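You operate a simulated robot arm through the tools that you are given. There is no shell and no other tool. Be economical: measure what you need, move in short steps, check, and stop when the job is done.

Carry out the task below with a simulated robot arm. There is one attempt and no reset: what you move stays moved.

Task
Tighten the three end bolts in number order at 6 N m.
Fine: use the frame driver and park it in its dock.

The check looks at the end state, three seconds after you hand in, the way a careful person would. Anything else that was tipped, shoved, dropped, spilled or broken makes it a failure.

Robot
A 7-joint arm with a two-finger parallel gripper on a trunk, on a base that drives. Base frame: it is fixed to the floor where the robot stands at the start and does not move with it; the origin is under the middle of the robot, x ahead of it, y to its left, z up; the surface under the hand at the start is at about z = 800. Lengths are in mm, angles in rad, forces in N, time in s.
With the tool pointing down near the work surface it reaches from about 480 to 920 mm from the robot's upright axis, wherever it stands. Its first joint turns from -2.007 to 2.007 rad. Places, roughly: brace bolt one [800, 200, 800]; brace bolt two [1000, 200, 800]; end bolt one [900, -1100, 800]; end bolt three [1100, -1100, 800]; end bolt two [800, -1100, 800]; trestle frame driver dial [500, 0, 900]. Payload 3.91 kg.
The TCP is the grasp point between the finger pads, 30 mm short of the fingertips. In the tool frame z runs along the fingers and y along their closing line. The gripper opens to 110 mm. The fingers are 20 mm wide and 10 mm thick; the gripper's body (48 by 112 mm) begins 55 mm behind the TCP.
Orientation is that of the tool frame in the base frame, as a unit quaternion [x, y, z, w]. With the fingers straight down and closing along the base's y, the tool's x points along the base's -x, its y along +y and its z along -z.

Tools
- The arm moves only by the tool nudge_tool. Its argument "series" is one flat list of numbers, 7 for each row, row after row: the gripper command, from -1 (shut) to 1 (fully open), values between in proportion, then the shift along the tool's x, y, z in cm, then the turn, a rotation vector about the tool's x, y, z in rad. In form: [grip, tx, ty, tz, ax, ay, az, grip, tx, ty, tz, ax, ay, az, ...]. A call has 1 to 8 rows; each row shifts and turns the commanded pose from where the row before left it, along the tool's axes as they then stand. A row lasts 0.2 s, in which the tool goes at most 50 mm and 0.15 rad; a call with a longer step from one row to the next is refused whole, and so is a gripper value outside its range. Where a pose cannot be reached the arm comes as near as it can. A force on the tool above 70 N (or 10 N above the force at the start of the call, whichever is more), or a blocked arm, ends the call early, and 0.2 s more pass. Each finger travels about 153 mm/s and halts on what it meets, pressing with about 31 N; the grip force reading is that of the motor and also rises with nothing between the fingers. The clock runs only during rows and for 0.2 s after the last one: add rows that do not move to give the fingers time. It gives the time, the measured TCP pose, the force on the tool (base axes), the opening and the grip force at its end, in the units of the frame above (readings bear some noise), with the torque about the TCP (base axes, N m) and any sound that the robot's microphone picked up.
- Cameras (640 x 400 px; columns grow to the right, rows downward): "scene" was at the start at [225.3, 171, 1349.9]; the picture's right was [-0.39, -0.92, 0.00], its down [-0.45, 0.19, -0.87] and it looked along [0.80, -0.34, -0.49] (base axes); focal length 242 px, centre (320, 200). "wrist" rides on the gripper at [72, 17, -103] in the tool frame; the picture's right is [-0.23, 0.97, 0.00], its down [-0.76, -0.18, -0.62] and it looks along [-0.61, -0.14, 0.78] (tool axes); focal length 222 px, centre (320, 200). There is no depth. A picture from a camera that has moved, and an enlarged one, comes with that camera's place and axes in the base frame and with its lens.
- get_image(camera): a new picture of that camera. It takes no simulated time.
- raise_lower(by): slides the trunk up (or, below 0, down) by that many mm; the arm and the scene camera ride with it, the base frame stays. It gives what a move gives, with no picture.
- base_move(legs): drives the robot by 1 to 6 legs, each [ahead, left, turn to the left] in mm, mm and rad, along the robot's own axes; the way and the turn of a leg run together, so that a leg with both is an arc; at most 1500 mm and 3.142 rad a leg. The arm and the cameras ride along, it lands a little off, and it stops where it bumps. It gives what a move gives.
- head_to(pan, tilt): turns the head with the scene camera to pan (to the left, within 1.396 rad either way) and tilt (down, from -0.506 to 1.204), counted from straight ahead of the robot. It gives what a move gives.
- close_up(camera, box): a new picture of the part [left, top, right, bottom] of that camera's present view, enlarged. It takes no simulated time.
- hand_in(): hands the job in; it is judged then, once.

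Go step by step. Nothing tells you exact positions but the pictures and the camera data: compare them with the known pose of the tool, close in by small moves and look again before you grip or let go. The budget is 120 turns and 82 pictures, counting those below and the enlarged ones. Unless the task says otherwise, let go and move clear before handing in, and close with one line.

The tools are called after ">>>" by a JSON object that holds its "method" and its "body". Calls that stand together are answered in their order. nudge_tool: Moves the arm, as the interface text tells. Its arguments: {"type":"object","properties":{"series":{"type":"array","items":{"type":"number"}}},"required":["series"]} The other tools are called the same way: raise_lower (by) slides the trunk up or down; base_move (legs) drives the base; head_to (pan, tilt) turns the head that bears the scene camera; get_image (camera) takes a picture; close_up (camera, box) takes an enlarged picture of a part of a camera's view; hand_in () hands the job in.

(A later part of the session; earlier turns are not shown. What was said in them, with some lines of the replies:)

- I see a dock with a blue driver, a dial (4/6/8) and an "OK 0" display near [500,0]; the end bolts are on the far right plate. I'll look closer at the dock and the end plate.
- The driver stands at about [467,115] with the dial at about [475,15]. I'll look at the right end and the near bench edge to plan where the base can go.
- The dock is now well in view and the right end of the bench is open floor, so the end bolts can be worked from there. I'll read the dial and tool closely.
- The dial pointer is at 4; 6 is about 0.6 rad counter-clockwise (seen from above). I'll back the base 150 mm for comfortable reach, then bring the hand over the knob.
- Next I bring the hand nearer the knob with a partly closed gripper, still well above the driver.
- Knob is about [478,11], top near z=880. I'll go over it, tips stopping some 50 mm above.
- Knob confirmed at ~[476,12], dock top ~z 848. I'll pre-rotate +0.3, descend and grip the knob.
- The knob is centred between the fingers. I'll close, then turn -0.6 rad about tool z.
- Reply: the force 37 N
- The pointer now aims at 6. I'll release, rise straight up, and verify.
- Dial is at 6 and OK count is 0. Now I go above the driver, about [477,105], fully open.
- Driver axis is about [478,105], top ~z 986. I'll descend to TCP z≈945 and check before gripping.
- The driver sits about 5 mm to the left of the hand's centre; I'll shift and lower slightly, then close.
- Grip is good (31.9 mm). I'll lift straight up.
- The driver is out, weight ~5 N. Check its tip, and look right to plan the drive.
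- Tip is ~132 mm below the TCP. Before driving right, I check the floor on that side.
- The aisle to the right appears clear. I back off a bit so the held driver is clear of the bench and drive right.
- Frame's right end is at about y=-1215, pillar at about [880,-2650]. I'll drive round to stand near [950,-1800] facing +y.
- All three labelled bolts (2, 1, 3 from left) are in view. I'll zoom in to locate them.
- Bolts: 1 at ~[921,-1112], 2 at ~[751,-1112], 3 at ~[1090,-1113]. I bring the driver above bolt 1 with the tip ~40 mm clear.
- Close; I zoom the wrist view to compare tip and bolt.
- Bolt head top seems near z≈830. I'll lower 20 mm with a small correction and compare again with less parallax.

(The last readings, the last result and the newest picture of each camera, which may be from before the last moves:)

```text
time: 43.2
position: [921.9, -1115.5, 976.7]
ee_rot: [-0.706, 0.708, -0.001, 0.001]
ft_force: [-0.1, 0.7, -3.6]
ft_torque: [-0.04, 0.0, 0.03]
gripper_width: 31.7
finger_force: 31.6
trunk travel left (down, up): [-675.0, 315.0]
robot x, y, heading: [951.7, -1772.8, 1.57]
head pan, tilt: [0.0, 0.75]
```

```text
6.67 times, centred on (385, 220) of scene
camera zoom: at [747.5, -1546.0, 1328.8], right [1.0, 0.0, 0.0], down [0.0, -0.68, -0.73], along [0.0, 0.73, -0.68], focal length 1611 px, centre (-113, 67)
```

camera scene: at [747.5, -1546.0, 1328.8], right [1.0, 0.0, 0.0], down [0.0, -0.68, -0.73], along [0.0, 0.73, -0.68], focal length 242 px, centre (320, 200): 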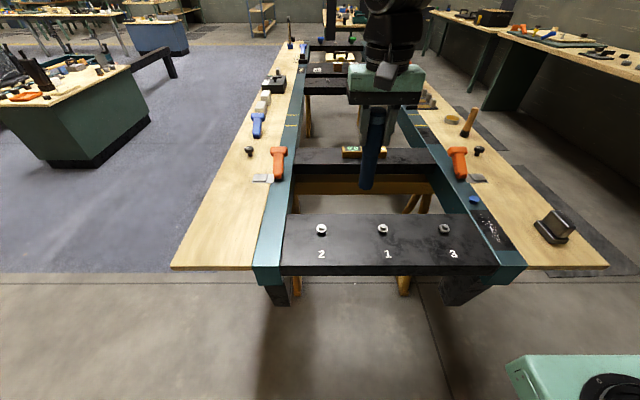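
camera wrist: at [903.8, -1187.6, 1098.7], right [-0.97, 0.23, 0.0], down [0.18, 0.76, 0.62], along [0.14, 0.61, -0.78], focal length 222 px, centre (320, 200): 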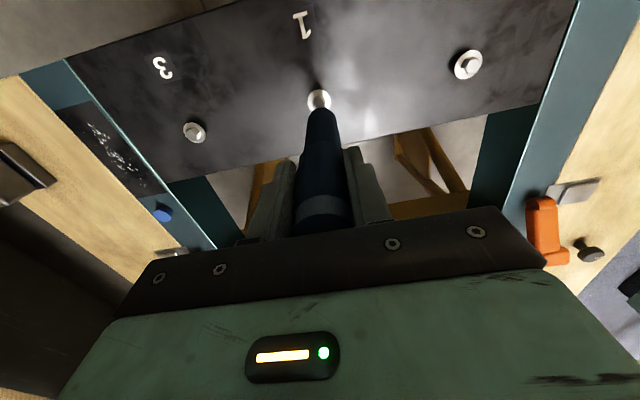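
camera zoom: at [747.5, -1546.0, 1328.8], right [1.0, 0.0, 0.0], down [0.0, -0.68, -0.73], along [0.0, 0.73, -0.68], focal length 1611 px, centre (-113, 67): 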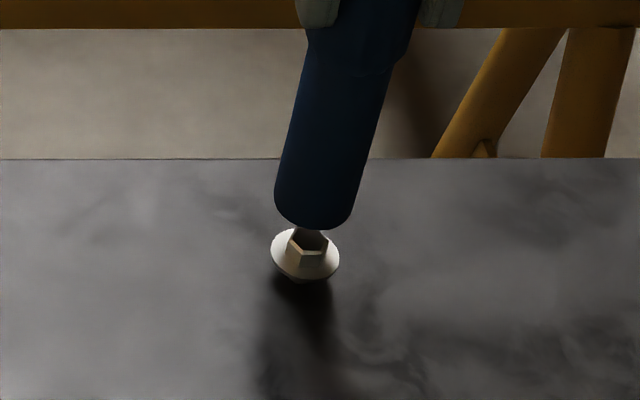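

Bolt appears ~6 mm nearer to me (−y) than the tip. I shift and lower 10 mm more, then look.

>>> {"method": "nudge_tool", "body": {"series": [-1, 0.55, 0, 0, 0, 0, 0, -1, 0, 0, 1.0, 0, 0, 0, -1, 0, 0, 0, 0, 0, 0]}}

>>> {"method": "close_up", "body": {"camera": "wrist", "box": [280, 70, 360, 130]}}

>>> {"method": "close_up", "body": {"camera": "scene", "box": [345, 190, 425, 250]}}

```text
time: 44.0
position: [922.7, -1120.0, 964.8]
ee_rot: [-0.706, 0.708, 0.0, 0.001]
ft_force: [0.6, 0.2, -4.4]
ft_torque: [-0.06, -0.02, -0.01]
gripper_width: 31.6
finger_force: 31.4
trunk travel left (down, up): [-675.0, 315.0]
robot x, y, heading: [948.6, -1773.7, 1.57]
head pan, tilt: [0.0, 0.75]
```

```text
6.67 times, centred on (320, 100) of wrist
camera zoom: at [905.6, -1194.1, 1067.5], right [-0.97, 0.23, 0.0], down [0.18, 0.76, 0.62], along [0.14, 0.61, -0.78], focal length 1481 px, centre (320, 867)
```

zoom: 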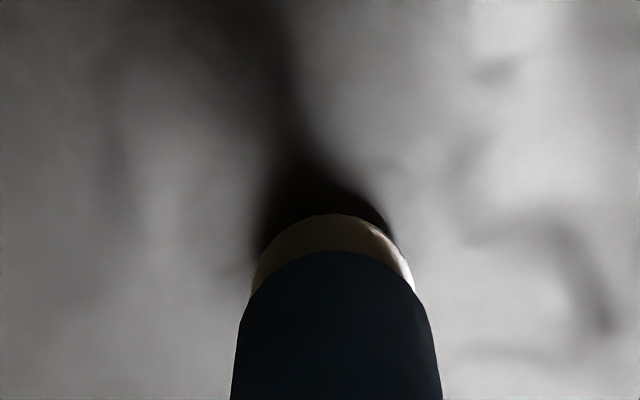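

```text
6.67 times, centred on (385, 220) of scene
camera zoom: at [747.5, -1546.0, 1328.8], right [1.0, 0.0, 0.0], down [0.0, -0.68, -0.73], along [0.0, 0.73, -0.68], focal length 1611 px, centre (-113, 67)
```

zoom: 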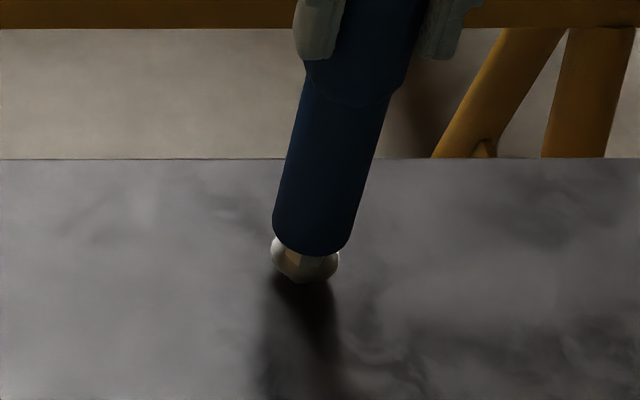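

Lateral offset is near zero; a residual ~2 mm in −y is likely. I adjust and lower in small steps watching the force.

>>> {"method": "nudge_tool", "body": {"series": [-1, 0.2, 0.05, 0.2, 0, 0, 0, -1, 0, 0, 0.3, 0, 0, 0, -1, 0, 0, 0.3, 0, 0, 0, -1, 0, 0, 0.3, 0, 0, 0, -1, 0, 0, 0, 0, 0, 0]}}

>>> {"method": "close_up", "body": {"camera": "scene", "box": [345, 190, 425, 250]}}

```text
time: 45.2
position: [922.5, -1121.8, 954.0]
ee_rot: [-0.707, 0.707, -0.001, 0.001]
ft_force: [-0.2, 0.1, -3.8]
ft_torque: [-0.01, -0.01, 0.0]
gripper_width: 31.5
finger_force: 30.8
trunk travel left (down, up): [-675.0, 315.0]
robot x, y, heading: [949.3, -1773.4, 1.569]
head pan, tilt: [0.0, 0.75]
```

```text
6.67 times, centred on (385, 220) of scene
camera zoom: at [747.5, -1546.0, 1328.8], right [1.0, 0.0, 0.0], down [0.0, -0.68, -0.73], along [0.0, 0.73, -0.68], focal length 1611 px, centre (-113, 67)
```

zoom: 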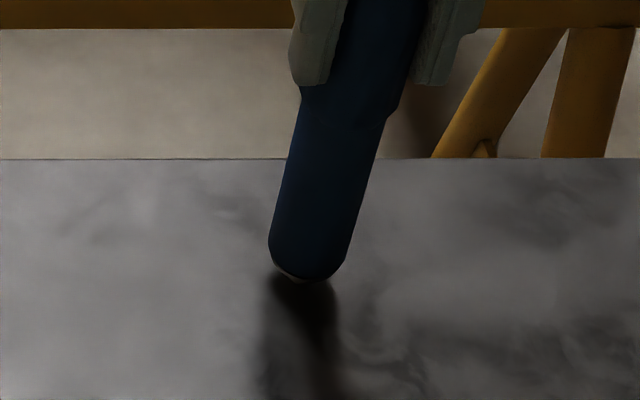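

No contact yet and the tip surrounds the head area. Continue down in small steps.

>>> {"method": "nudge_tool", "body": {"series": [-1, 0, 0, 0.25, 0, 0, 0, -1, 0, 0, 0.25, 0, 0, 0, -1, 0, 0, 0.25, 0, 0, 0, -1, 0, 0, 0, 0, 0, 0]}}

>>> {"method": "close_up", "body": {"camera": "wrist", "box": [270, 70, 370, 145]}}

```text
time: 46.2
position: [922.9, -1123.2, 947.2]
ee_rot: [-0.707, 0.708, -0.001, 0.001]
ft_force: [1.4, -0.1, -3.4]
ft_torque: [-0.06, -0.09, 0.01]
gripper_width: 31.7
finger_force: 30.4
trunk travel left (down, up): [-675.0, 315.0]
robot x, y, heading: [949.7, -1772.9, 1.567]
head pan, tilt: [0.0, 0.75]
```

```text
5.33 times, centred on (320, 108) of wrist
camera zoom: at [904.9, -1196.6, 1048.7], right [-0.97, 0.23, 0.0], down [0.18, 0.76, 0.62], along [0.14, 0.61, -0.78], focal length 1185 px, centre (320, 693)
```

zoom: 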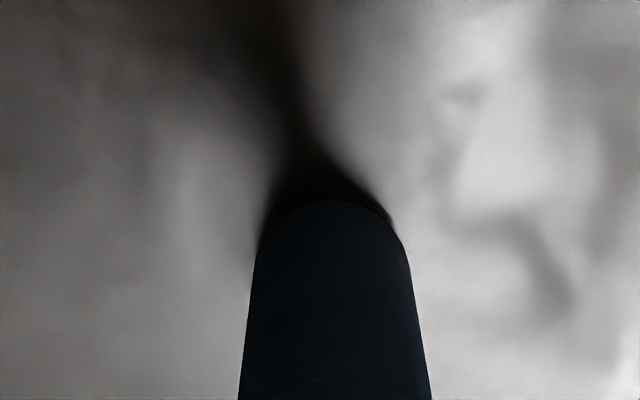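

Still free. Keep lowering until resistance appears.

>>> {"method": "nudge_tool", "body": {"series": [-1, 0, 0, 0.2, 0, 0, 0, -1, 0, 0, 0.2, 0, 0, 0, -1, 0, 0, 0.2, 0, 0, 0, -1, 0, 0, 0, 0, 0, 0]}}

>>> {"method": "close_up", "body": {"camera": "scene", "box": [345, 190, 425, 250]}}

```text
time: 47.2
position: [923.4, -1123.3, 940.8]
ee_rot: [-0.706, 0.708, 0.0, 0.001]
ft_force: [-1.0, 0.0, -4.1]
ft_torque: [-0.08, 0.0, -0.02]
gripper_width: 31.6
finger_force: 30.7
trunk travel left (down, up): [-675.0, 315.0]
robot x, y, heading: [949.7, -1775.0, 1.569]
head pan, tilt: [0.0, 0.75]
```

```text
6.67 times, centred on (385, 220) of scene
camera zoom: at [747.5, -1546.0, 1328.8], right [1.0, 0.0, 0.0], down [0.0, -0.68, -0.73], along [0.0, 0.73, -0.68], focal length 1611 px, centre (-113, 67)
```

zoom: 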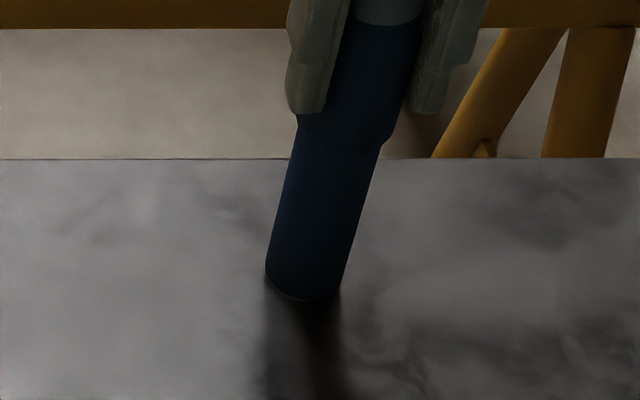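

Still no resistance at tip z≈818; continue gently.

>>> {"method": "nudge_tool", "body": {"series": [-1, 0, 0, 0.2, 0, 0, 0, -1, 0, 0, 0.2, 0, 0, 0, -1, 0, 0, 0.2, 0, 0, 0, -1, 0, 0, 0.2, 0, 0, 0, -1, 0, 0, 0, 0, 0, 0]}}

>>> {"method": "close_up", "body": {"camera": "scene", "box": [345, 190, 425, 250]}}

```text
time: 48.4
position: [922.5, -1122.8, 935.8]
ee_rot: [-0.706, 0.708, 0.001, 0.002]
ft_force: [7.0, -3.8, 41.5]
ft_torque: [0.49, -0.72, -0.02]
gripper_width: 31.6
finger_force: 31.0
trunk travel left (down, up): [-675.0, 315.0]
robot x, y, heading: [950.6, -1772.8, 1.568]
head pan, tilt: [0.0, 0.75]
```

```text
6.67 times, centred on (385, 220) of scene
camera zoom: at [748.0, -1547.7, 1329.5], right [1.0, 0.0, 0.0], down [0.0, -0.68, -0.73], along [0.0, 0.73, -0.68], focal length 1611 px, centre (-113, 67)
```

zoom: 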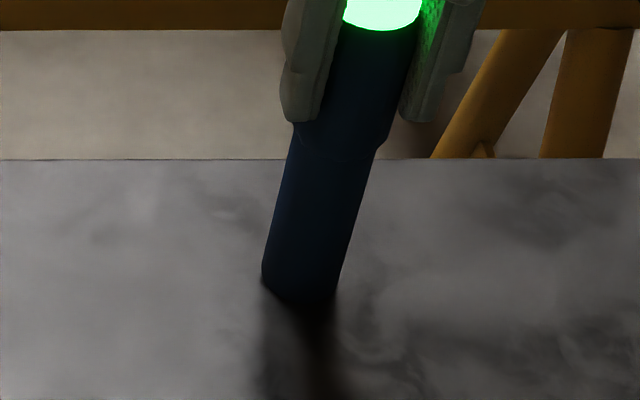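

The driver's ring lit green under ~45 N: bolt 1 appears tightened. I raise straight up and check the bolt.

>>> {"method": "nudge_tool", "body": {"series": [-1, 0, 0, -1.0, 0, 0, 0, -1, 0, 0, -2, 0, 0, 0, -1, 0, 0, -3, 0, 0, 0, -1, 0, 0, 0, 0, 0, 0]}}

>>> {"method": "close_up", "body": {"camera": "scene", "box": [290, 140, 450, 270]}}

```text
time: 49.4
position: [923.9, -1120.7, 992.1]
ee_rot: [-0.706, 0.708, -0.002, 0.0]
ft_force: [0.4, 0.7, -4.5]
ft_torque: [-0.08, 0.03, 0.05]
gripper_width: 31.3
finger_force: 30.7
trunk travel left (down, up): [-675.0, 315.0]
robot x, y, heading: [952.2, -1776.0, 1.566]
head pan, tilt: [0.0, 0.75]
```

```text
3.08 times, centred on (370, 205) of scene
camera zoom: at [747.5, -1545.9, 1328.7], right [1.0, 0.0, 0.0], down [0.0, -0.68, -0.73], along [0.0, 0.73, -0.68], focal length 743 px, centre (166, 185)
```

zoom: 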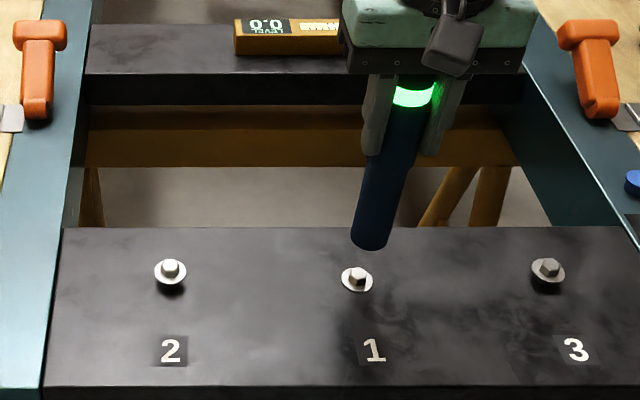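

Bolt 1 is visibly seated. Next, over to bolt 2 at ~[752,-1121].

>>> {"method": "nudge_tool", "body": {"series": [-1, 0, 4.3, 0, 0, 0, 0, -1, 0, 4.3, 0, 0, 0, 0, -1, 0, 4.3, 0, 0, 0, 0, -1, 0, 4.3, 1, 0, 0, 0, -1, 0, 0, 1, 0, 0, 0, -1, 0, 0, 0, 0, 0, 0]}}

>>> {"method": "close_up", "body": {"camera": "scene", "box": [280, 190, 360, 250]}}

>>> {"method": "close_up", "body": {"camera": "wrist", "box": [280, 70, 360, 130]}}

```text
time: 50.8
position: [750.8, -1120.8, 975.7]
ee_rot: [-0.707, 0.708, 0.001, 0.001]
ft_force: [-1.2, 0.4, -4.3]
ft_torque: [-0.02, -0.03, 0.0]
gripper_width: 31.4
finger_force: 30.7
trunk travel left (down, up): [-675.0, 315.0]
robot x, y, heading: [948.1, -1774.9, 1.568]
head pan, tilt: [0.0, 0.75]
```

```text
6.67 times, centred on (320, 220) of scene
camera zoom: at [747.5, -1546.0, 1328.8], right [1.0, 0.0, 0.0], down [0.0, -0.68, -0.73], along [0.0, 0.73, -0.68], focal length 1611 px, centre (320, 67)
```

zoom: 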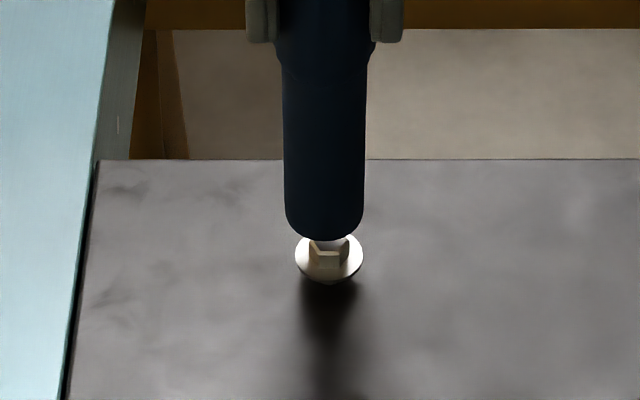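

```text
6.67 times, centred on (320, 100) of wrist
camera zoom: at [733.0, -1195.4, 1077.3], right [-0.97, 0.23, 0.0], down [0.18, 0.76, 0.62], along [0.14, 0.61, -0.78], focal length 1481 px, centre (320, 867)
```

zoom: 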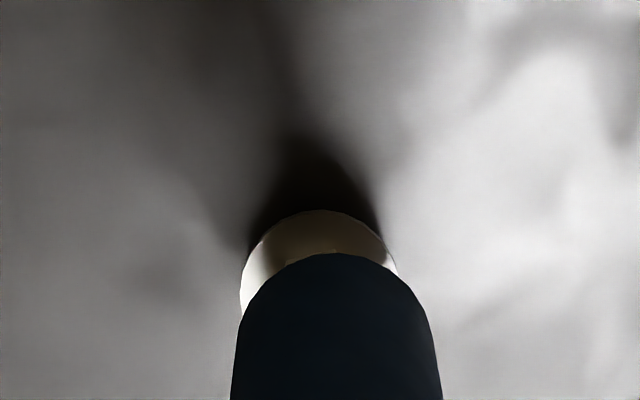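

A 2 mm shift to +x is needed. Then I descend over bolt 2 and into contact in small steps.

>>> {"method": "nudge_tool", "body": {"series": [-1, 0.15, -0.2, 0, 0, 0, 0, -1, 0, 0, 1.2, 0, 0, 0, -1, 0, 0, 1.0, 0, 0, 0, -1, 0, 0, 0, 0, 0, 0]}}

>>> {"method": "close_up", "body": {"camera": "scene", "box": [280, 190, 360, 250]}}

```text
time: 51.8
position: [751.5, -1124.6, 953.3]
ee_rot: [-0.707, 0.707, 0.0, 0.001]
ft_force: [0.0, -0.3, -4.2]
ft_torque: [-0.02, -0.02, 0.01]
gripper_width: 31.5
finger_force: 31.1
trunk travel left (down, up): [-675.0, 315.0]
robot x, y, heading: [952.0, -1776.6, 1.575]
head pan, tilt: [0.0, 0.75]
```

```text
6.67 times, centred on (320, 220) of scene
camera zoom: at [747.5, -1546.0, 1328.8], right [1.0, 0.0, 0.0], down [0.0, -0.68, -0.73], along [0.0, 0.73, -0.68], focal length 1611 px, centre (320, 67)
```

zoom: 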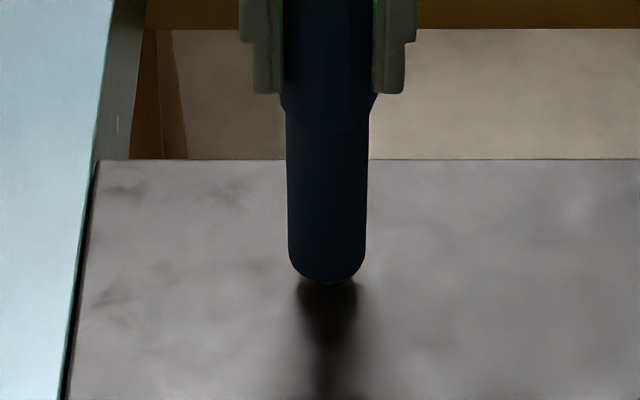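

Aligned. Down into contact.

>>> {"method": "nudge_tool", "body": {"series": [-1, 0, 0, 0.4, 0, 0, 0, -1, 0, 0, 0.4, 0, 0, 0, -1, 0, 0, 0.3, 0, 0, 0, -1, 0, 0, 0.2, 0, 0, 0, -1, 0, 0, 0.2, 0, 0, 0, -1, 0, 0, 0.2, 0, 0, 0, -1, 0, 0, 0.2, 0, 0, 0, -1, 0, 0, 0, 0, 0, 0]}}

>>> {"method": "close_up", "body": {"camera": "scene", "box": [270, 160, 370, 250]}}

```text
time: 53.6
position: [750.9, -1125.4, 935.0]
ee_rot: [-0.706, 0.708, 0.002, 0.001]
ft_force: [-1.8, -0.2, 40.9]
ft_torque: [0.46, -0.24, 0.02]
gripper_width: 31.3
finger_force: 31.1
trunk travel left (down, up): [-675.0, 315.0]
robot x, y, heading: [954.1, -1771.5, 1.566]
head pan, tilt: [0.0, 0.75]
```

```text
4.44 times, centred on (320, 205) of scene
camera zoom: at [747.8, -1547.5, 1329.3], right [1.0, 0.0, 0.0], down [0.0, -0.68, -0.73], along [0.0, 0.73, -0.68], focal length 1074 px, centre (320, 178)
```

zoom: 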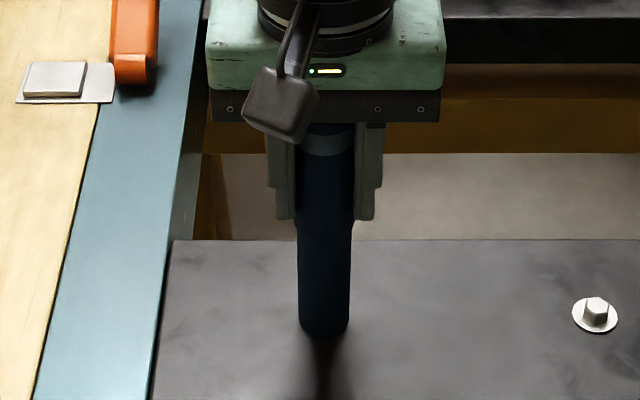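

Contact at 41 N, ring dark; it may still be running. I hold for a moment and look.

>>> {"method": "nudge_tool", "body": {"series": [-1, 0, 0, 0, 0, 0, 0, -1, 0, 0, 0, 0, 0, 0, -1, 0, 0, 0, 0, 0, 0, -1, 0, 0, 0, 0, 0, 0]}}

>>> {"method": "close_up", "body": {"camera": "scene", "box": [270, 160, 370, 250]}}

```text
time: 54.6
position: [751.9, -1125.2, 934.9]
ee_rot: [-0.706, 0.708, 0.001, 0.001]
ft_force: [-5.6, -0.4, 38.9]
ft_torque: [0.48, 0.06, 0.08]
gripper_width: 31.4
finger_force: 30.7
trunk travel left (down, up): [-675.0, 315.0]
robot x, y, heading: [951.5, -1775.2, 1.569]
head pan, tilt: [0.0, 0.75]
```

```text
4.44 times, centred on (320, 205) of scene
camera zoom: at [747.7, -1547.5, 1329.2], right [1.0, 0.0, 0.0], down [0.0, -0.68, -0.73], along [0.0, 0.73, -0.68], focal length 1074 px, centre (320, 178)
```

zoom: 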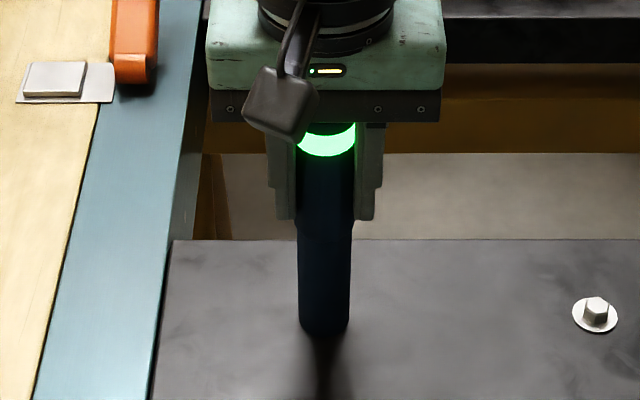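

Green: bolt 2 done. Raise and cross to bolt 3 (~x 1091).

>>> {"method": "nudge_tool", "body": {"series": [-1, 0, 0, -1.0, 0, 0, 0, -1, 0, 0, -2.5, 0, 0, 0, -1, 0, 0, -3, 0, 0, 0]}}

>>> {"method": "nudge_tool", "body": {"series": [-1, 0, -4.25, 0, 0, 0, 0, -1, 0, -4.25, 0, 0, 0, 0, -1, 0, -4.25, 0, 0, 0, 0, -1, 0, -4.25, 0, 0, 0, 0, -1, 0, -4.25, 0, 0, 0, 0, -1, 0, -4.25, 0, 0, 0, 0, -1, 0, -4.25, 0, 0, 0, 0, -1, 0, -4.2, 0, 0, 0, 0]}}

>>> {"method": "nudge_tool", "body": {"series": [-1, 0, 0, 1.2, 0, 0, 0, -1, 0, 0, 1.0, 0, 0, 0, -1, 0, 0, 0, 0, 0, 0]}}

>>> {"method": "close_up", "body": {"camera": "scene", "box": [405, 190, 485, 250]}}

>>> {"method": "close_up", "body": {"camera": "wrist", "box": [280, 70, 360, 130]}}

```text
time: 55.4
position: [750.9, -1125.0, 996.7]
ee_rot: [-0.707, 0.707, -0.002, 0.0]
ft_force: [0.2, 0.0, -3.3]
ft_torque: [-0.06, 0.0, 0.01]
gripper_width: 31.2
finger_force: 30.7
trunk travel left (down, up): [-675.0, 315.0]
robot x, y, heading: [951.7, -1772.0, 1.568]
head pan, tilt: [0.0, 0.75]
```

```text
time: 57.2
position: [1091.2, -1122.6, 995.8]
ee_rot: [-0.706, 0.708, -0.001, -0.001]
ft_force: [-0.9, 0.1, -4.1]
ft_torque: [-0.08, -0.03, 0.02]
gripper_width: 31.3
finger_force: 30.9
trunk travel left (down, up): [-675.0, 315.0]
robot x, y, heading: [949.0, -1775.5, 1.57]
head pan, tilt: [0.0, 0.75]
```

```text
time: 58.0
position: [1091.4, -1122.9, 974.6]
ee_rot: [0.707, -0.707, 0.0, 0.0]
ft_force: [-0.1, 0.8, -4.2]
ft_torque: [-0.07, 0.02, 0.04]
gripper_width: 30.9
finger_force: 30.7
trunk travel left (down, up): [-675.0, 315.0]
robot x, y, heading: [953.4, -1777.2, 1.564]
head pan, tilt: [0.0, 0.75]
```

```text
6.67 times, centred on (445, 220) of scene
camera zoom: at [747.6, -1546.0, 1328.8], right [1.0, 0.0, 0.0], down [0.0, -0.68, -0.73], along [0.0, 0.73, -0.68], focal length 1611 px, centre (-513, 67)
```

zoom: 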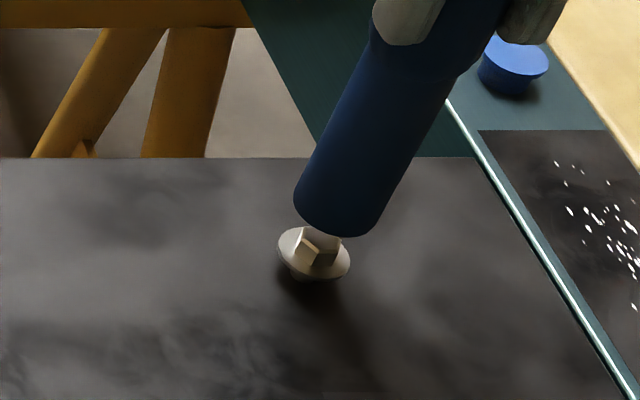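

```text
6.67 times, centred on (320, 100) of wrist
camera zoom: at [1074.3, -1197.4, 1077.3], right [-0.97, 0.23, 0.0], down [0.18, 0.76, 0.62], along [0.14, 0.61, -0.78], focal length 1481 px, centre (320, 867)
```

zoom: 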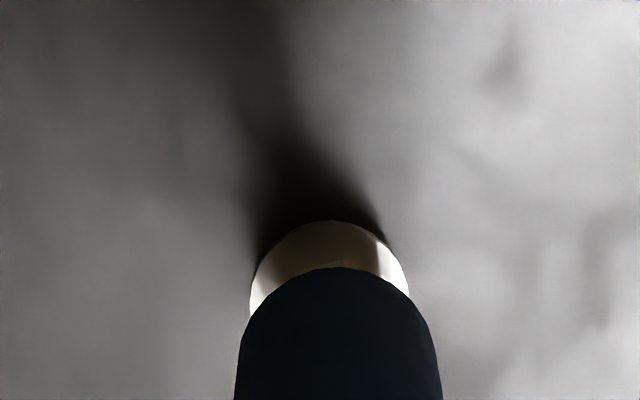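

Alignment over bolt 3 is good (driver slid up ~5 mm in the grip, harmless). Descend.

>>> {"method": "nudge_tool", "body": {"series": [-1, 0, -0.08, 1.2, 0, 0, 0, -1, 0, 0, 1.0, 0, 0, 0, -1, 0, 0, 0.4, 0, 0, 0, -1, 0, 0, 0, 0, 0, 0]}}

>>> {"method": "close_up", "body": {"camera": "scene", "box": [405, 190, 485, 250]}}

```text
time: 59.0
position: [1091.6, -1124.2, 948.9]
ee_rot: [-0.706, 0.708, 0.001, 0.0]
ft_force: [-0.3, 0.0, -4.6]
ft_torque: [-0.04, 0.01, 0.02]
gripper_width: 31.3
finger_force: 31.2
trunk travel left (down, up): [-675.0, 315.0]
robot x, y, heading: [955.8, -1772.6, 1.566]
head pan, tilt: [0.0, 0.75]
```

```text
6.67 times, centred on (445, 220) of scene
camera zoom: at [747.6, -1546.0, 1328.8], right [1.0, 0.0, 0.0], down [0.0, -0.68, -0.73], along [0.0, 0.73, -0.68], focal length 1611 px, centre (-513, 67)
```

zoom: 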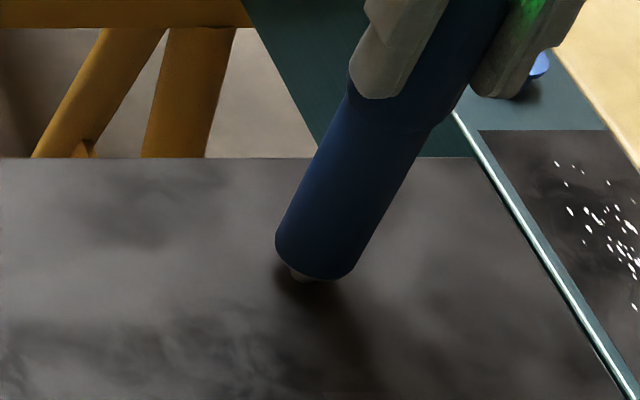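

Good. Continue into contact.

>>> {"method": "nudge_tool", "body": {"series": [-1, 0, 0, 0.4, 0, 0, 0, -1, 0, 0, 0.4, 0, 0, 0, -1, 0, 0, 0.2, 0, 0, 0, -1, 0, 0, 0.2, 0, 0, 0, -1, 0, 0, 0.2, 0, 0, 0, -1, 0, 0, 0.2, 0, 0, 0, -1, 0, 0, 0, 0, 0, 0]}}

```text
time: 60.6
position: [1092.9, -1124.6, 935.0]
ee_rot: [-0.707, 0.708, 0.001, 0.002]
ft_force: [-8.5, 3.9, 24.9]
ft_torque: [0.43, 0.77, 0.1]
gripper_width: 31.2
finger_force: 31.2
trunk travel left (down, up): [-675.0, 315.0]
robot x, y, heading: [954.0, -1771.3, 1.571]
head pan, tilt: [0.0, 0.75]
```

Contact 25 N; press a touch more and hold.

>>> {"method": "nudge_tool", "body": {"series": [-1, 0, 0, 0.15, 0, 0, 0, -1, 0, 0, 0, 0, 0, 0, -1, 0, 0, 0, 0, 0, 0, -1, 0, 0, 0, 0, 0, 0, -1, 0, 0, 0, 0, 0, 0]}}

>>> {"method": "close_up", "body": {"camera": "scene", "box": [395, 140, 495, 250]}}

```text
time: 61.8
position: [1092.6, -1123.7, 933.0]
ee_rot: [-0.707, 0.708, 0.0, 0.002]
ft_force: [-9.1, 4.7, 37.8]
ft_torque: [0.58, 0.84, 0.07]
gripper_width: 31.2
finger_force: 31.0
trunk travel left (down, up): [-675.0, 315.0]
robot x, y, heading: [954.3, -1774.0, 1.565]
head pan, tilt: [0.0, 0.75]
```

```text
3.64 times, centred on (445, 195) of scene
camera zoom: at [746.9, -1547.3, 1329.0], right [1.0, 0.0, 0.0], down [0.0, -0.68, -0.73], along [0.0, 0.73, -0.68], focal length 879 px, centre (-134, 218)
```

zoom: 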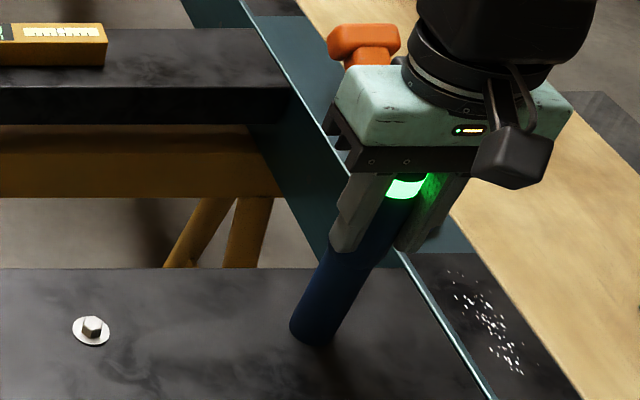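

Green; but verify it isn't left over from bolt 2 — raise and inspect bolt 3.

>>> {"method": "nudge_tool", "body": {"series": [-1, 0, 0, -1.0, 0, 0, 0, -1, 0, 0, -2.5, 0, 0, 0, -1, 0, 0, -3, 0, 0, 0, -1, 0, 0, 0, 0, 0, 0]}}

>>> {"method": "close_up", "body": {"camera": "scene", "box": [300, 140, 480, 270]}}

```text
time: 62.8
position: [1090.3, -1124.7, 995.2]
ee_rot: [-0.706, 0.708, -0.001, -0.001]
ft_force: [-0.4, 0.1, -4.4]
ft_torque: [-0.08, -0.01, 0.03]
gripper_width: 30.9
finger_force: 31.1
trunk travel left (down, up): [-675.0, 315.0]
robot x, y, heading: [952.0, -1774.4, 1.564]
head pan, tilt: [0.0, 0.75]
```

```text
3.08 times, centred on (390, 205) of scene
camera zoom: at [747.7, -1546.0, 1328.8], right [1.0, 0.0, 0.0], down [0.0, -0.68, -0.73], along [0.0, 0.73, -0.68], focal length 743 px, centre (105, 185)
```

zoom: 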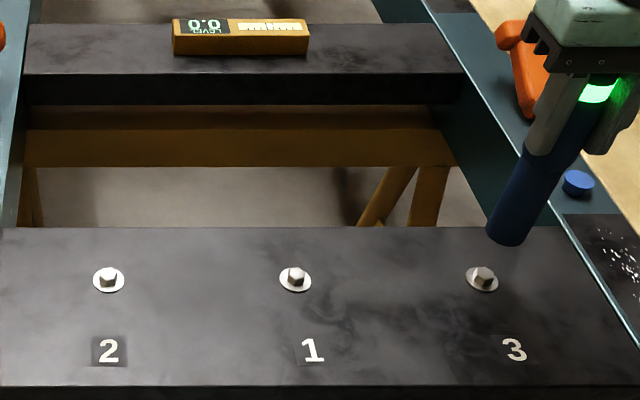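

All three bolts are seated. I'll raise and re-centre the arm, then drive back the way I came.

>>> {"method": "nudge_tool", "body": {"series": [-1, 0.3, 4.0, -2.1, 0, 0, 0, -1, 0.3, 4.0, -2.1, 0, 0, 0, -1, 0.3, 4.0, -2.1, 0, 0, 0, -1, 0.3, 4.0, -2.1, 0, 0, 0, -1, 0.3, 4.0, -2.1, 0, 0, 0, -1, 0.3, 4.0, -2.1, 0, 0, 0]}}

>>> {"method": "base_move", "body": {"legs": [[0, 0, -1.566], [-1290, 0, 0], [0, 1500, 0]]}}

```text
time: 64.2
position: [851.0, -1142.1, 1123.9]
ee_rot: [-0.706, 0.708, -0.001, 0.0]
ft_force: [-0.7, 0.3, -3.8]
ft_torque: [-0.08, 0.0, -0.01]
gripper_width: 30.8
finger_force: 30.7
trunk travel left (down, up): [-675.0, 315.0]
robot x, y, heading: [954.8, -1773.2, 1.571]
head pan, tilt: [0.0, 0.75]
```

```text
time: 81.5
position: [282.4, -174.1, 1125.7]
ee_rot: [-0.009, 1.0, -0.001, 0.0]
ft_force: [0.1, -0.1, -4.6]
ft_torque: [-0.02, 0.07, 0.03]
gripper_width: 30.5
finger_force: 30.7
trunk travel left (down, up): [-675.0, 315.0]
robot x, y, heading: [-346.5, -290.6, 0.017]
head pan, tilt: [0.0, 0.75]
```

Back in front of the bench; I go to about [-150,0] facing the dock.

>>> {"method": "base_move", "body": {"legs": [[0, 290, -0.015], [195, 0, 0]]}}

>>> {"method": "head_to", "body": {"pan": 0.0, "tilt": 1.0}}

>>> {"method": "get_image", "body": {"camera": "scene"}}

>>> {"method": "get_image", "body": {"camera": "wrist"}}

```text
time: 84.6
position: [475.9, 109.2, 1125.7]
ee_rot: [-0.004, 1.0, -0.001, 0.0]
ft_force: [0.2, -0.7, -3.5]
ft_torque: [-0.02, 0.06, -0.01]
gripper_width: 30.6
finger_force: 30.7
trunk travel left (down, up): [-675.0, 315.0]
robot x, y, heading: [-154.5, -0.1, 0.009]
head pan, tilt: [0.0, 0.75]
```

```text
time: 85.4
position: [474.3, 109.9, 1125.5]
ee_rot: [-0.005, 1.0, -0.001, 0.0]
ft_force: [-1.2, 0.4, -3.1]
ft_torque: [-0.05, 0.07, -0.02]
gripper_width: 30.6
finger_force: 31.1
trunk travel left (down, up): [-675.0, 315.0]
robot x, y, heading: [-155.9, 2.6, 0.015]
head pan, tilt: [0.0, 1.0]
```

```text
21 pictures are left
camera scene: at [54.1, 209.8, 1309.7], right [0.01, -1.0, 0.0], down [-0.84, -0.01, -0.54], along [0.54, 0.0, -0.84], focal length 242 px, centre (320, 200)
```

scene: 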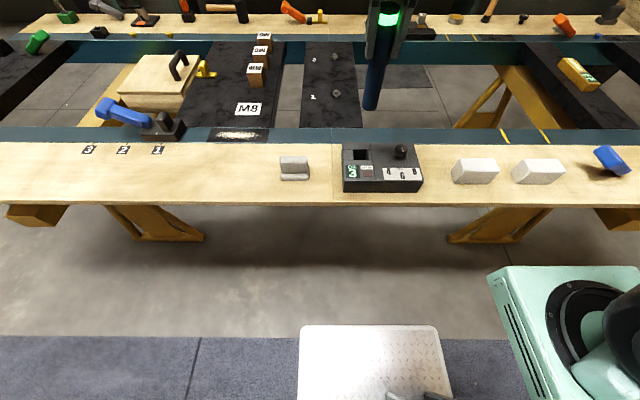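

```text
20 pictures are left
camera wrist: at [402.0, 124.0, 1228.2], right [0.22, 0.98, 0.0], down [0.76, -0.17, 0.62], along [0.61, -0.14, -0.78], focal length 222 px, centre (320, 200)
```

wrist: 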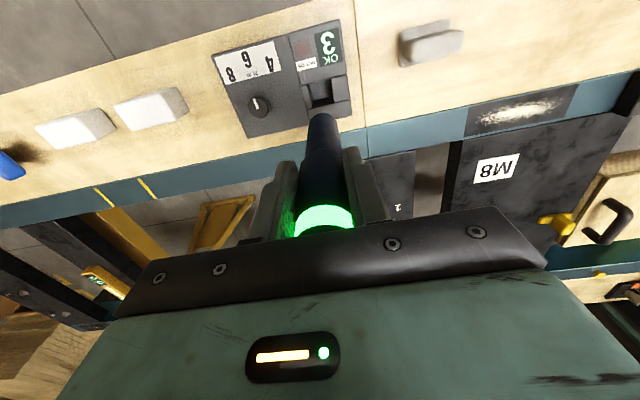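

The dock shows OK 3. Now align over the dock socket ([478.5,107.5]) and lower to ~35 mm above it.

>>> {"method": "nudge_tool", "body": {"series": [-1, -0.2, -0.1, 3.0, 0, 0, 0, -1, -0.2, -0.1, 3.0, 0, 0, 0, -1, 0, 0, 3.0, 0, 0, 0, -1, 0, 0, 2.5, 0, 0, 0, -1, 0, 0, 0, 0, 0, 0]}}

>>> {"method": "close_up", "body": {"camera": "scene", "box": [330, 110, 410, 170]}}

>>> {"method": "close_up", "body": {"camera": "wrist", "box": [270, 40, 390, 130]}}

```text
time: 86.6
position: [479.8, 107.4, 1010.6]
ee_rot: [-0.004, 1.0, -0.001, 0.0]
ft_force: [0.3, 0.0, -4.3]
ft_torque: [0.0, 0.06, 0.01]
gripper_width: 30.7
finger_force: 31.0
trunk travel left (down, up): [-675.0, 315.0]
robot x, y, heading: [-154.9, 2.4, 0.008]
head pan, tilt: [0.0, 1.0]
```

```text
6.67 times, centred on (370, 140) of scene
camera zoom: at [54.1, 209.8, 1309.7], right [0.01, -1.0, 0.0], down [-0.84, -0.01, -0.54], along [0.54, 0.0, -0.84], focal length 1611 px, centre (-13, 600)
```

zoom: 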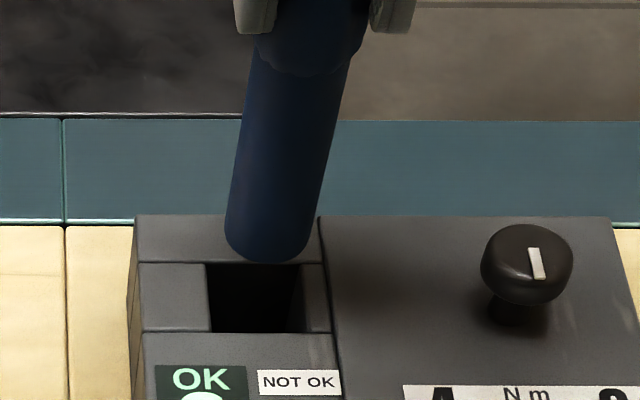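

```text
4.44 times, centred on (330, 85) of wrist
camera zoom: at [407.3, 121.6, 1112.4], right [0.22, 0.98, 0.0], down [0.76, -0.17, 0.62], along [0.61, -0.14, -0.78], focal length 987 px, centre (276, 711)
```

zoom: 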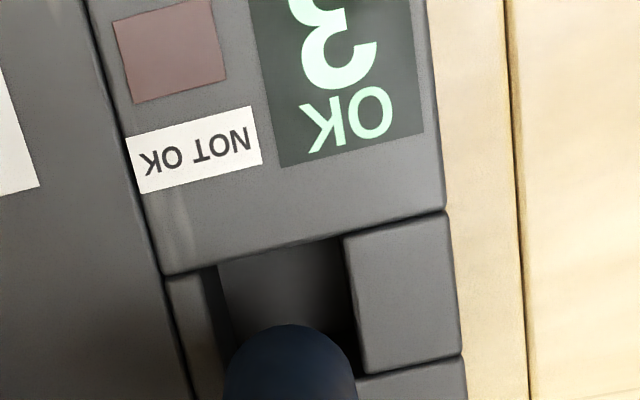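

The driver has shifted forward a few mm in the pads, so the tip is ~7 mm beyond the hole centre. I back the hand 7 mm, lower 15 mm, and re-check.

>>> {"method": "nudge_tool", "body": {"series": [-1, 0.7, 0.05, 0, 0, 0, 0, -1, 0, 0, 1.0, 0, 0, 0, -1, 0, 0, 0.5, 0, 0, 0, -1, 0, 0, 0, 0, 0, 0]}}

>>> {"method": "close_up", "body": {"camera": "scene", "box": [330, 110, 410, 170]}}

>>> {"method": "close_up", "body": {"camera": "wrist", "box": [270, 60, 390, 150]}}

```text
time: 87.6
position: [471.9, 106.1, 995.7]
ee_rot: [-0.004, 1.0, -0.001, 0.0]
ft_force: [-0.4, 0.4, -3.4]
ft_torque: [-0.01, 0.05, 0.03]
gripper_width: 30.6
finger_force: 31.5
trunk travel left (down, up): [-675.0, 315.0]
robot x, y, heading: [-157.9, 2.1, 0.007]
head pan, tilt: [0.0, 1.0]
```

```text
6.67 times, centred on (370, 140) of scene
camera zoom: at [54.1, 209.8, 1309.7], right [0.01, -1.0, 0.0], down [-0.84, -0.01, -0.54], along [0.54, 0.0, -0.84], focal length 1611 px, centre (-13, 600)
```

zoom: 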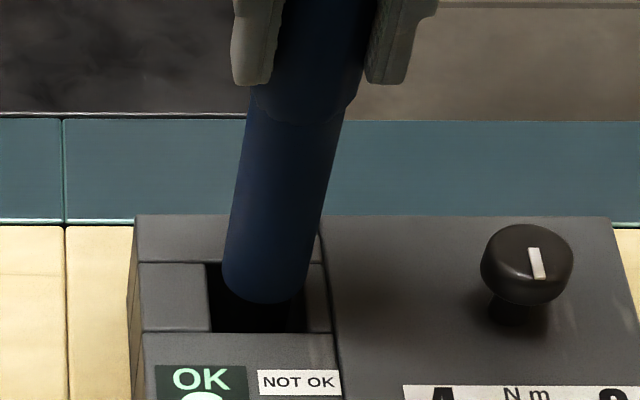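

```text
4.44 times, centred on (330, 105) of wrist
camera zoom: at [400.1, 121.3, 1098.7], right [0.22, 0.98, 0.0], down [0.76, -0.17, 0.62], along [0.61, -0.14, -0.78], focal length 987 px, centre (276, 622)
```

zoom: 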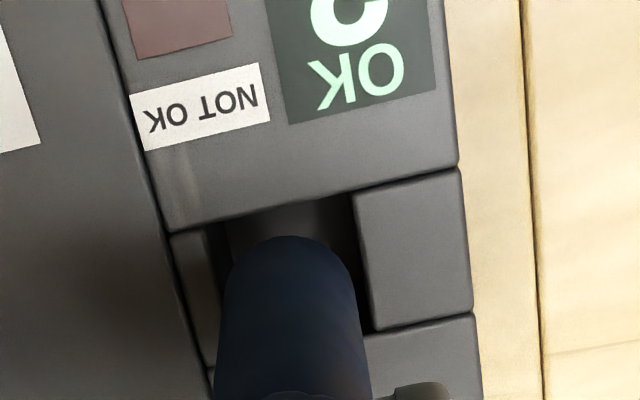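

Almost perfect; nudge y by +1 mm and lower into the hole.

>>> {"method": "nudge_tool", "body": {"series": [-1, 0, 0.11, 0, 0, 0, 0, -1, 0, 0, 0.8, 0, 0, 0, -1, 0, 0, 0.6, 0, 0, 0, -1, 0, 0, 0.4, 0, 0, 0, -1, 0, 0, 0.4, 0, 0, 0, -1, 0, 0, 0, 0, 0, 0]}}

>>> {"method": "close_up", "body": {"camera": "scene", "box": [330, 90, 430, 170]}}

```text
time: 89.0
position: [471.0, 108.0, 973.6]
ee_rot: [-0.004, 1.0, 0.0, 0.0]
ft_force: [0.0, 0.1, -4.9]
ft_torque: [0.03, 0.06, 0.01]
gripper_width: 30.3
finger_force: 31.0
trunk travel left (down, up): [-675.0, 315.0]
robot x, y, heading: [-159.4, 3.6, 0.006]
head pan, tilt: [0.0, 1.0]
```

```text
5.00 times, centred on (380, 130) of scene
camera zoom: at [54.1, 209.8, 1309.7], right [0.01, -1.0, 0.0], down [-0.84, -0.01, -0.54], along [0.54, 0.0, -0.84], focal length 1208 px, centre (20, 550)
```

zoom: 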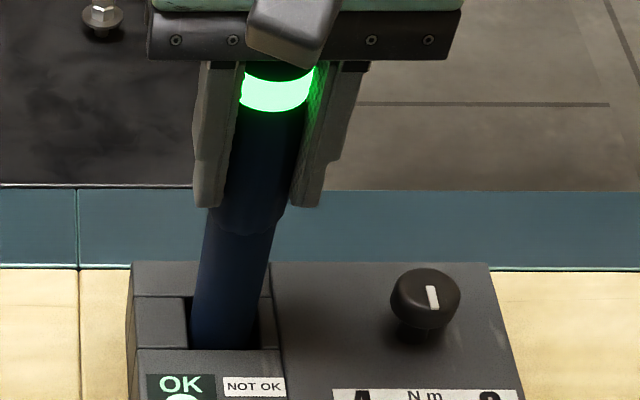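

It is entering the slot without contact. Continue down to the seat.

>>> {"method": "nudge_tool", "body": {"series": [-1, 0, 0, 0.6, 0, 0, 0, -1, 0, 0, 0.6, 0, 0, 0, -1, 0, 0, 0.5, 0, 0, 0, -1, 0, 0, 0.4, 0, 0, 0, -1, 0, 0, 0.3, 0, 0, 0, -1, 0, 0, 0, 0, 0, 0]}}

>>> {"method": "close_up", "body": {"camera": "scene", "box": [330, 90, 430, 170]}}

```text
time: 90.4
position: [471.5, 108.7, 950.6]
ee_rot: [-0.005, 1.0, -0.001, -0.001]
ft_force: [-0.3, -0.1, -3.6]
ft_torque: [0.0, 0.06, 0.0]
gripper_width: 30.5
finger_force: 31.6
trunk travel left (down, up): [-675.0, 315.0]
robot x, y, heading: [-157.6, 3.4, 0.001]
head pan, tilt: [0.0, 1.0]
```

```text
5.00 times, centred on (380, 130) of scene
camera zoom: at [54.1, 209.8, 1309.7], right [0.01, -1.0, 0.0], down [-0.84, -0.01, -0.54], along [0.54, 0.0, -0.84], focal length 1208 px, centre (20, 550)
```

zoom: 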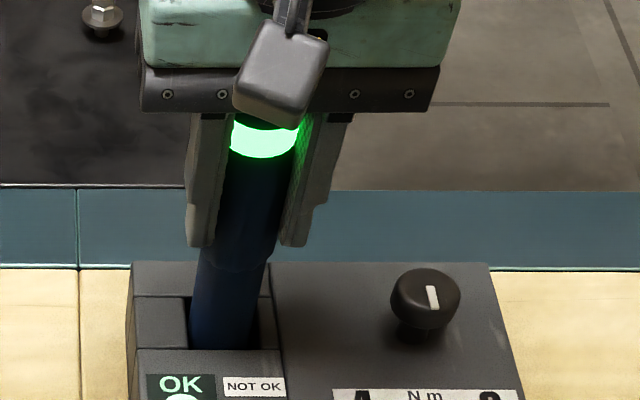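

Still free; lower in 2 mm steps until the bottom is felt.

>>> {"method": "nudge_tool", "body": {"series": [-1, 0, 0, 0.2, 0, 0, 0, -1, 0, 0, 0.2, 0, 0, 0, -1, 0, 0, 0.2, 0, 0, 0, -1, 0, 0, 0.2, 0, 0, 0, -1, 0, 0, 0, 0, 0, 0]}}

```text
time: 91.6
position: [471.8, 110.0, 942.1]
ee_rot: [-0.003, 1.0, -0.001, 0.001]
ft_force: [0.6, -2.6, -2.1]
ft_torque: [-0.22, -0.02, -0.06]
gripper_width: 30.6
finger_force: 31.3
trunk travel left (down, up): [-675.0, 315.0]
robot x, y, heading: [-154.6, 1.3, 0.011]
head pan, tilt: [0.0, 1.0]
```

A light side touch; shift y −1.5 mm and continue.

>>> {"method": "nudge_tool", "body": {"series": [-1, 0, -0.15, 0, 0, 0, 0, -1, 0, 0, 0.2, 0, 0, 0, -1, 0, 0, 0.2, 0, 0, 0, -1, 0, 0, 0, 0, 0, 0]}}

>>> {"method": "close_up", "body": {"camera": "scene", "box": [330, 90, 430, 170]}}

```text
time: 92.6
position: [470.8, 107.4, 939.9]
ee_rot: [-0.003, 1.0, 0.0, 0.002]
ft_force: [-3.0, -5.3, 28.9]
ft_torque: [-0.38, 0.39, 0.02]
gripper_width: 30.8
finger_force: 30.9
trunk travel left (down, up): [-675.0, 315.0]
robot x, y, heading: [-154.7, -2.5, 0.005]
head pan, tilt: [0.0, 1.0]
```

```text
5.00 times, centred on (380, 130) of scene
camera zoom: at [52.9, 209.4, 1310.4], right [0.01, -1.0, 0.0], down [-0.84, -0.01, -0.54], along [0.54, 0.0, -0.84], focal length 1208 px, centre (20, 550)
```

zoom: 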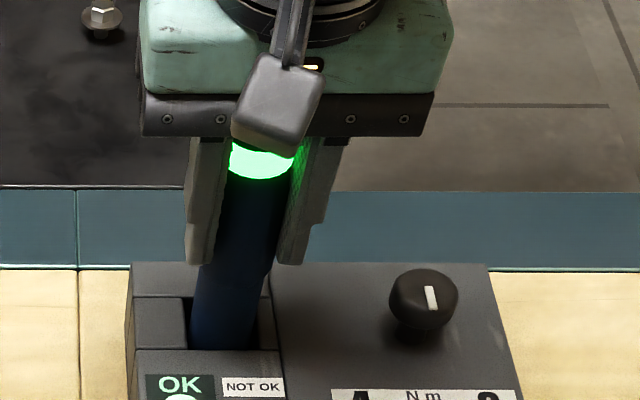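

It has bottomed at the original depth. I relieve the press, open gently, and look.

>>> {"method": "nudge_tool", "body": {"series": [-1, 0, 0, -0.25, 0, 0, 0, -0.3, 0, 0, 0, 0, 0, 0, 0.1, 0, 0, 0, 0, 0, 0, 0.4, 0, 0, 0, 0, 0, 0, 0.4, 0, 0, 0, 0, 0, 0]}}

>>> {"method": "close_up", "body": {"camera": "scene", "box": [320, 70, 440, 170]}}

```text
time: 93.8
position: [471.6, 106.6, 939.6]
ee_rot: [-0.005, 1.0, -0.001, 0.001]
ft_force: [0.1, -0.3, 0.6]
ft_torque: [-0.01, -0.02, 0.02]
gripper_width: 76.7
finger_force: 0.1
trunk travel left (down, up): [-675.0, 315.0]
robot x, y, heading: [-155.6, 2.9, 0.008]
head pan, tilt: [0.0, 1.0]
```

```text
4.00 times, centred on (380, 120) of scene
camera zoom: at [54.0, 209.8, 1309.7], right [0.01, -1.0, 0.0], down [-0.84, -0.01, -0.54], along [0.54, 0.0, -0.84], focal length 966 px, centre (80, 520)
```

zoom: 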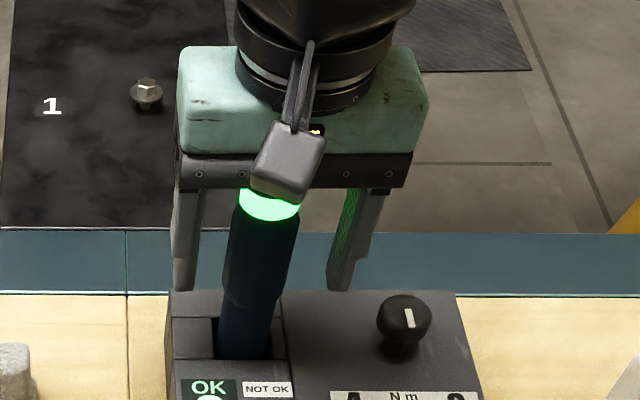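

The driver stands in its dock. I rise straight up and clear, then check everything.

>>> {"method": "nudge_tool", "body": {"series": [0.6, 0, 0, -3, 0, 0, 0, 0.6, 0, 0, -4, 0, 0, 0, 0.6, 0, 0, -4.5, 0, 0, 0, 0.6, 0, 0, -4.5, 0, 0, 0, 0.6, 0, 0, -4.5, 0, 0, 0]}}

>>> {"method": "close_up", "body": {"camera": "scene", "box": [320, 90, 440, 200]}}

>>> {"method": "get_image", "body": {"camera": "wrist"}}

```text
time: 95.0
position: [470.2, 107.4, 1147.4]
ee_rot: [-0.003, 1.0, -0.001, -0.001]
ft_force: [0.9, 0.1, 0.4]
ft_torque: [-0.01, 0.06, 0.02]
gripper_width: 88.1
finger_force: 0.2
trunk travel left (down, up): [-675.0, 315.0]
robot x, y, heading: [-158.1, -1.6, 0.01]
head pan, tilt: [0.0, 1.0]
```

```text
3.64 times, centred on (380, 145) of scene
camera zoom: at [54.2, 209.9, 1309.6], right [0.01, -1.0, 0.0], down [-0.84, -0.01, -0.54], along [0.54, 0.0, -0.84], focal length 879 px, centre (102, 400)
```

zoom: 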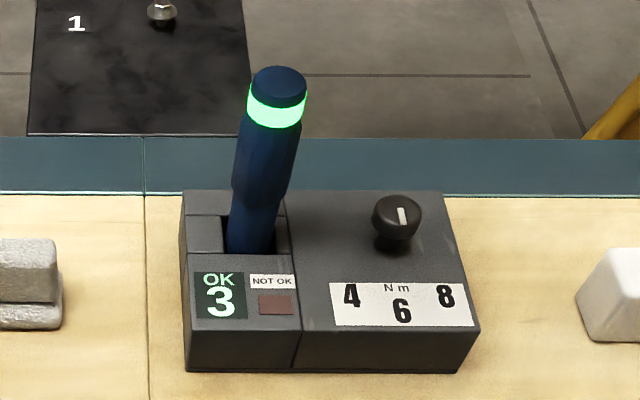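

```text
10 pictures are left
camera wrist: at [396.9, 122.4, 1249.6], right [0.22, 0.98, 0.0], down [0.76, -0.17, 0.62], along [0.61, -0.14, -0.78], focal length 222 px, centre (320, 200)
```

wrist: 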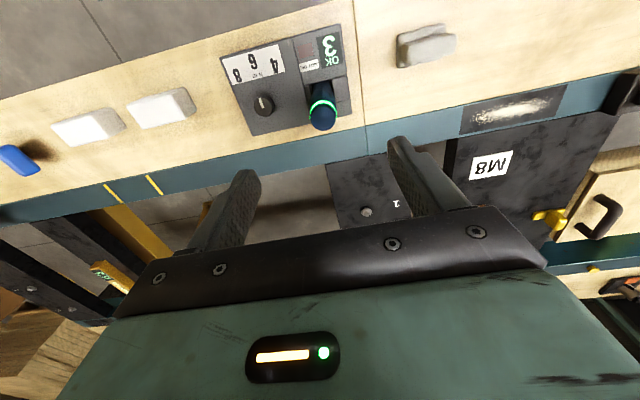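

The driver is docked, the display reads OK 3 with NOT OK dark, the dial is at 6 and the hand is clear. I'm handing in.

>>> {"method": "hand_in", "body": {}}

```text
The job is handed in.
```

I tightened end bolts 1, 2 and 3 in that order at 6 N m with the frame driver. It is back in its dock and the display reads OK 3. The job is handed in, but I haven't seen the check's result.
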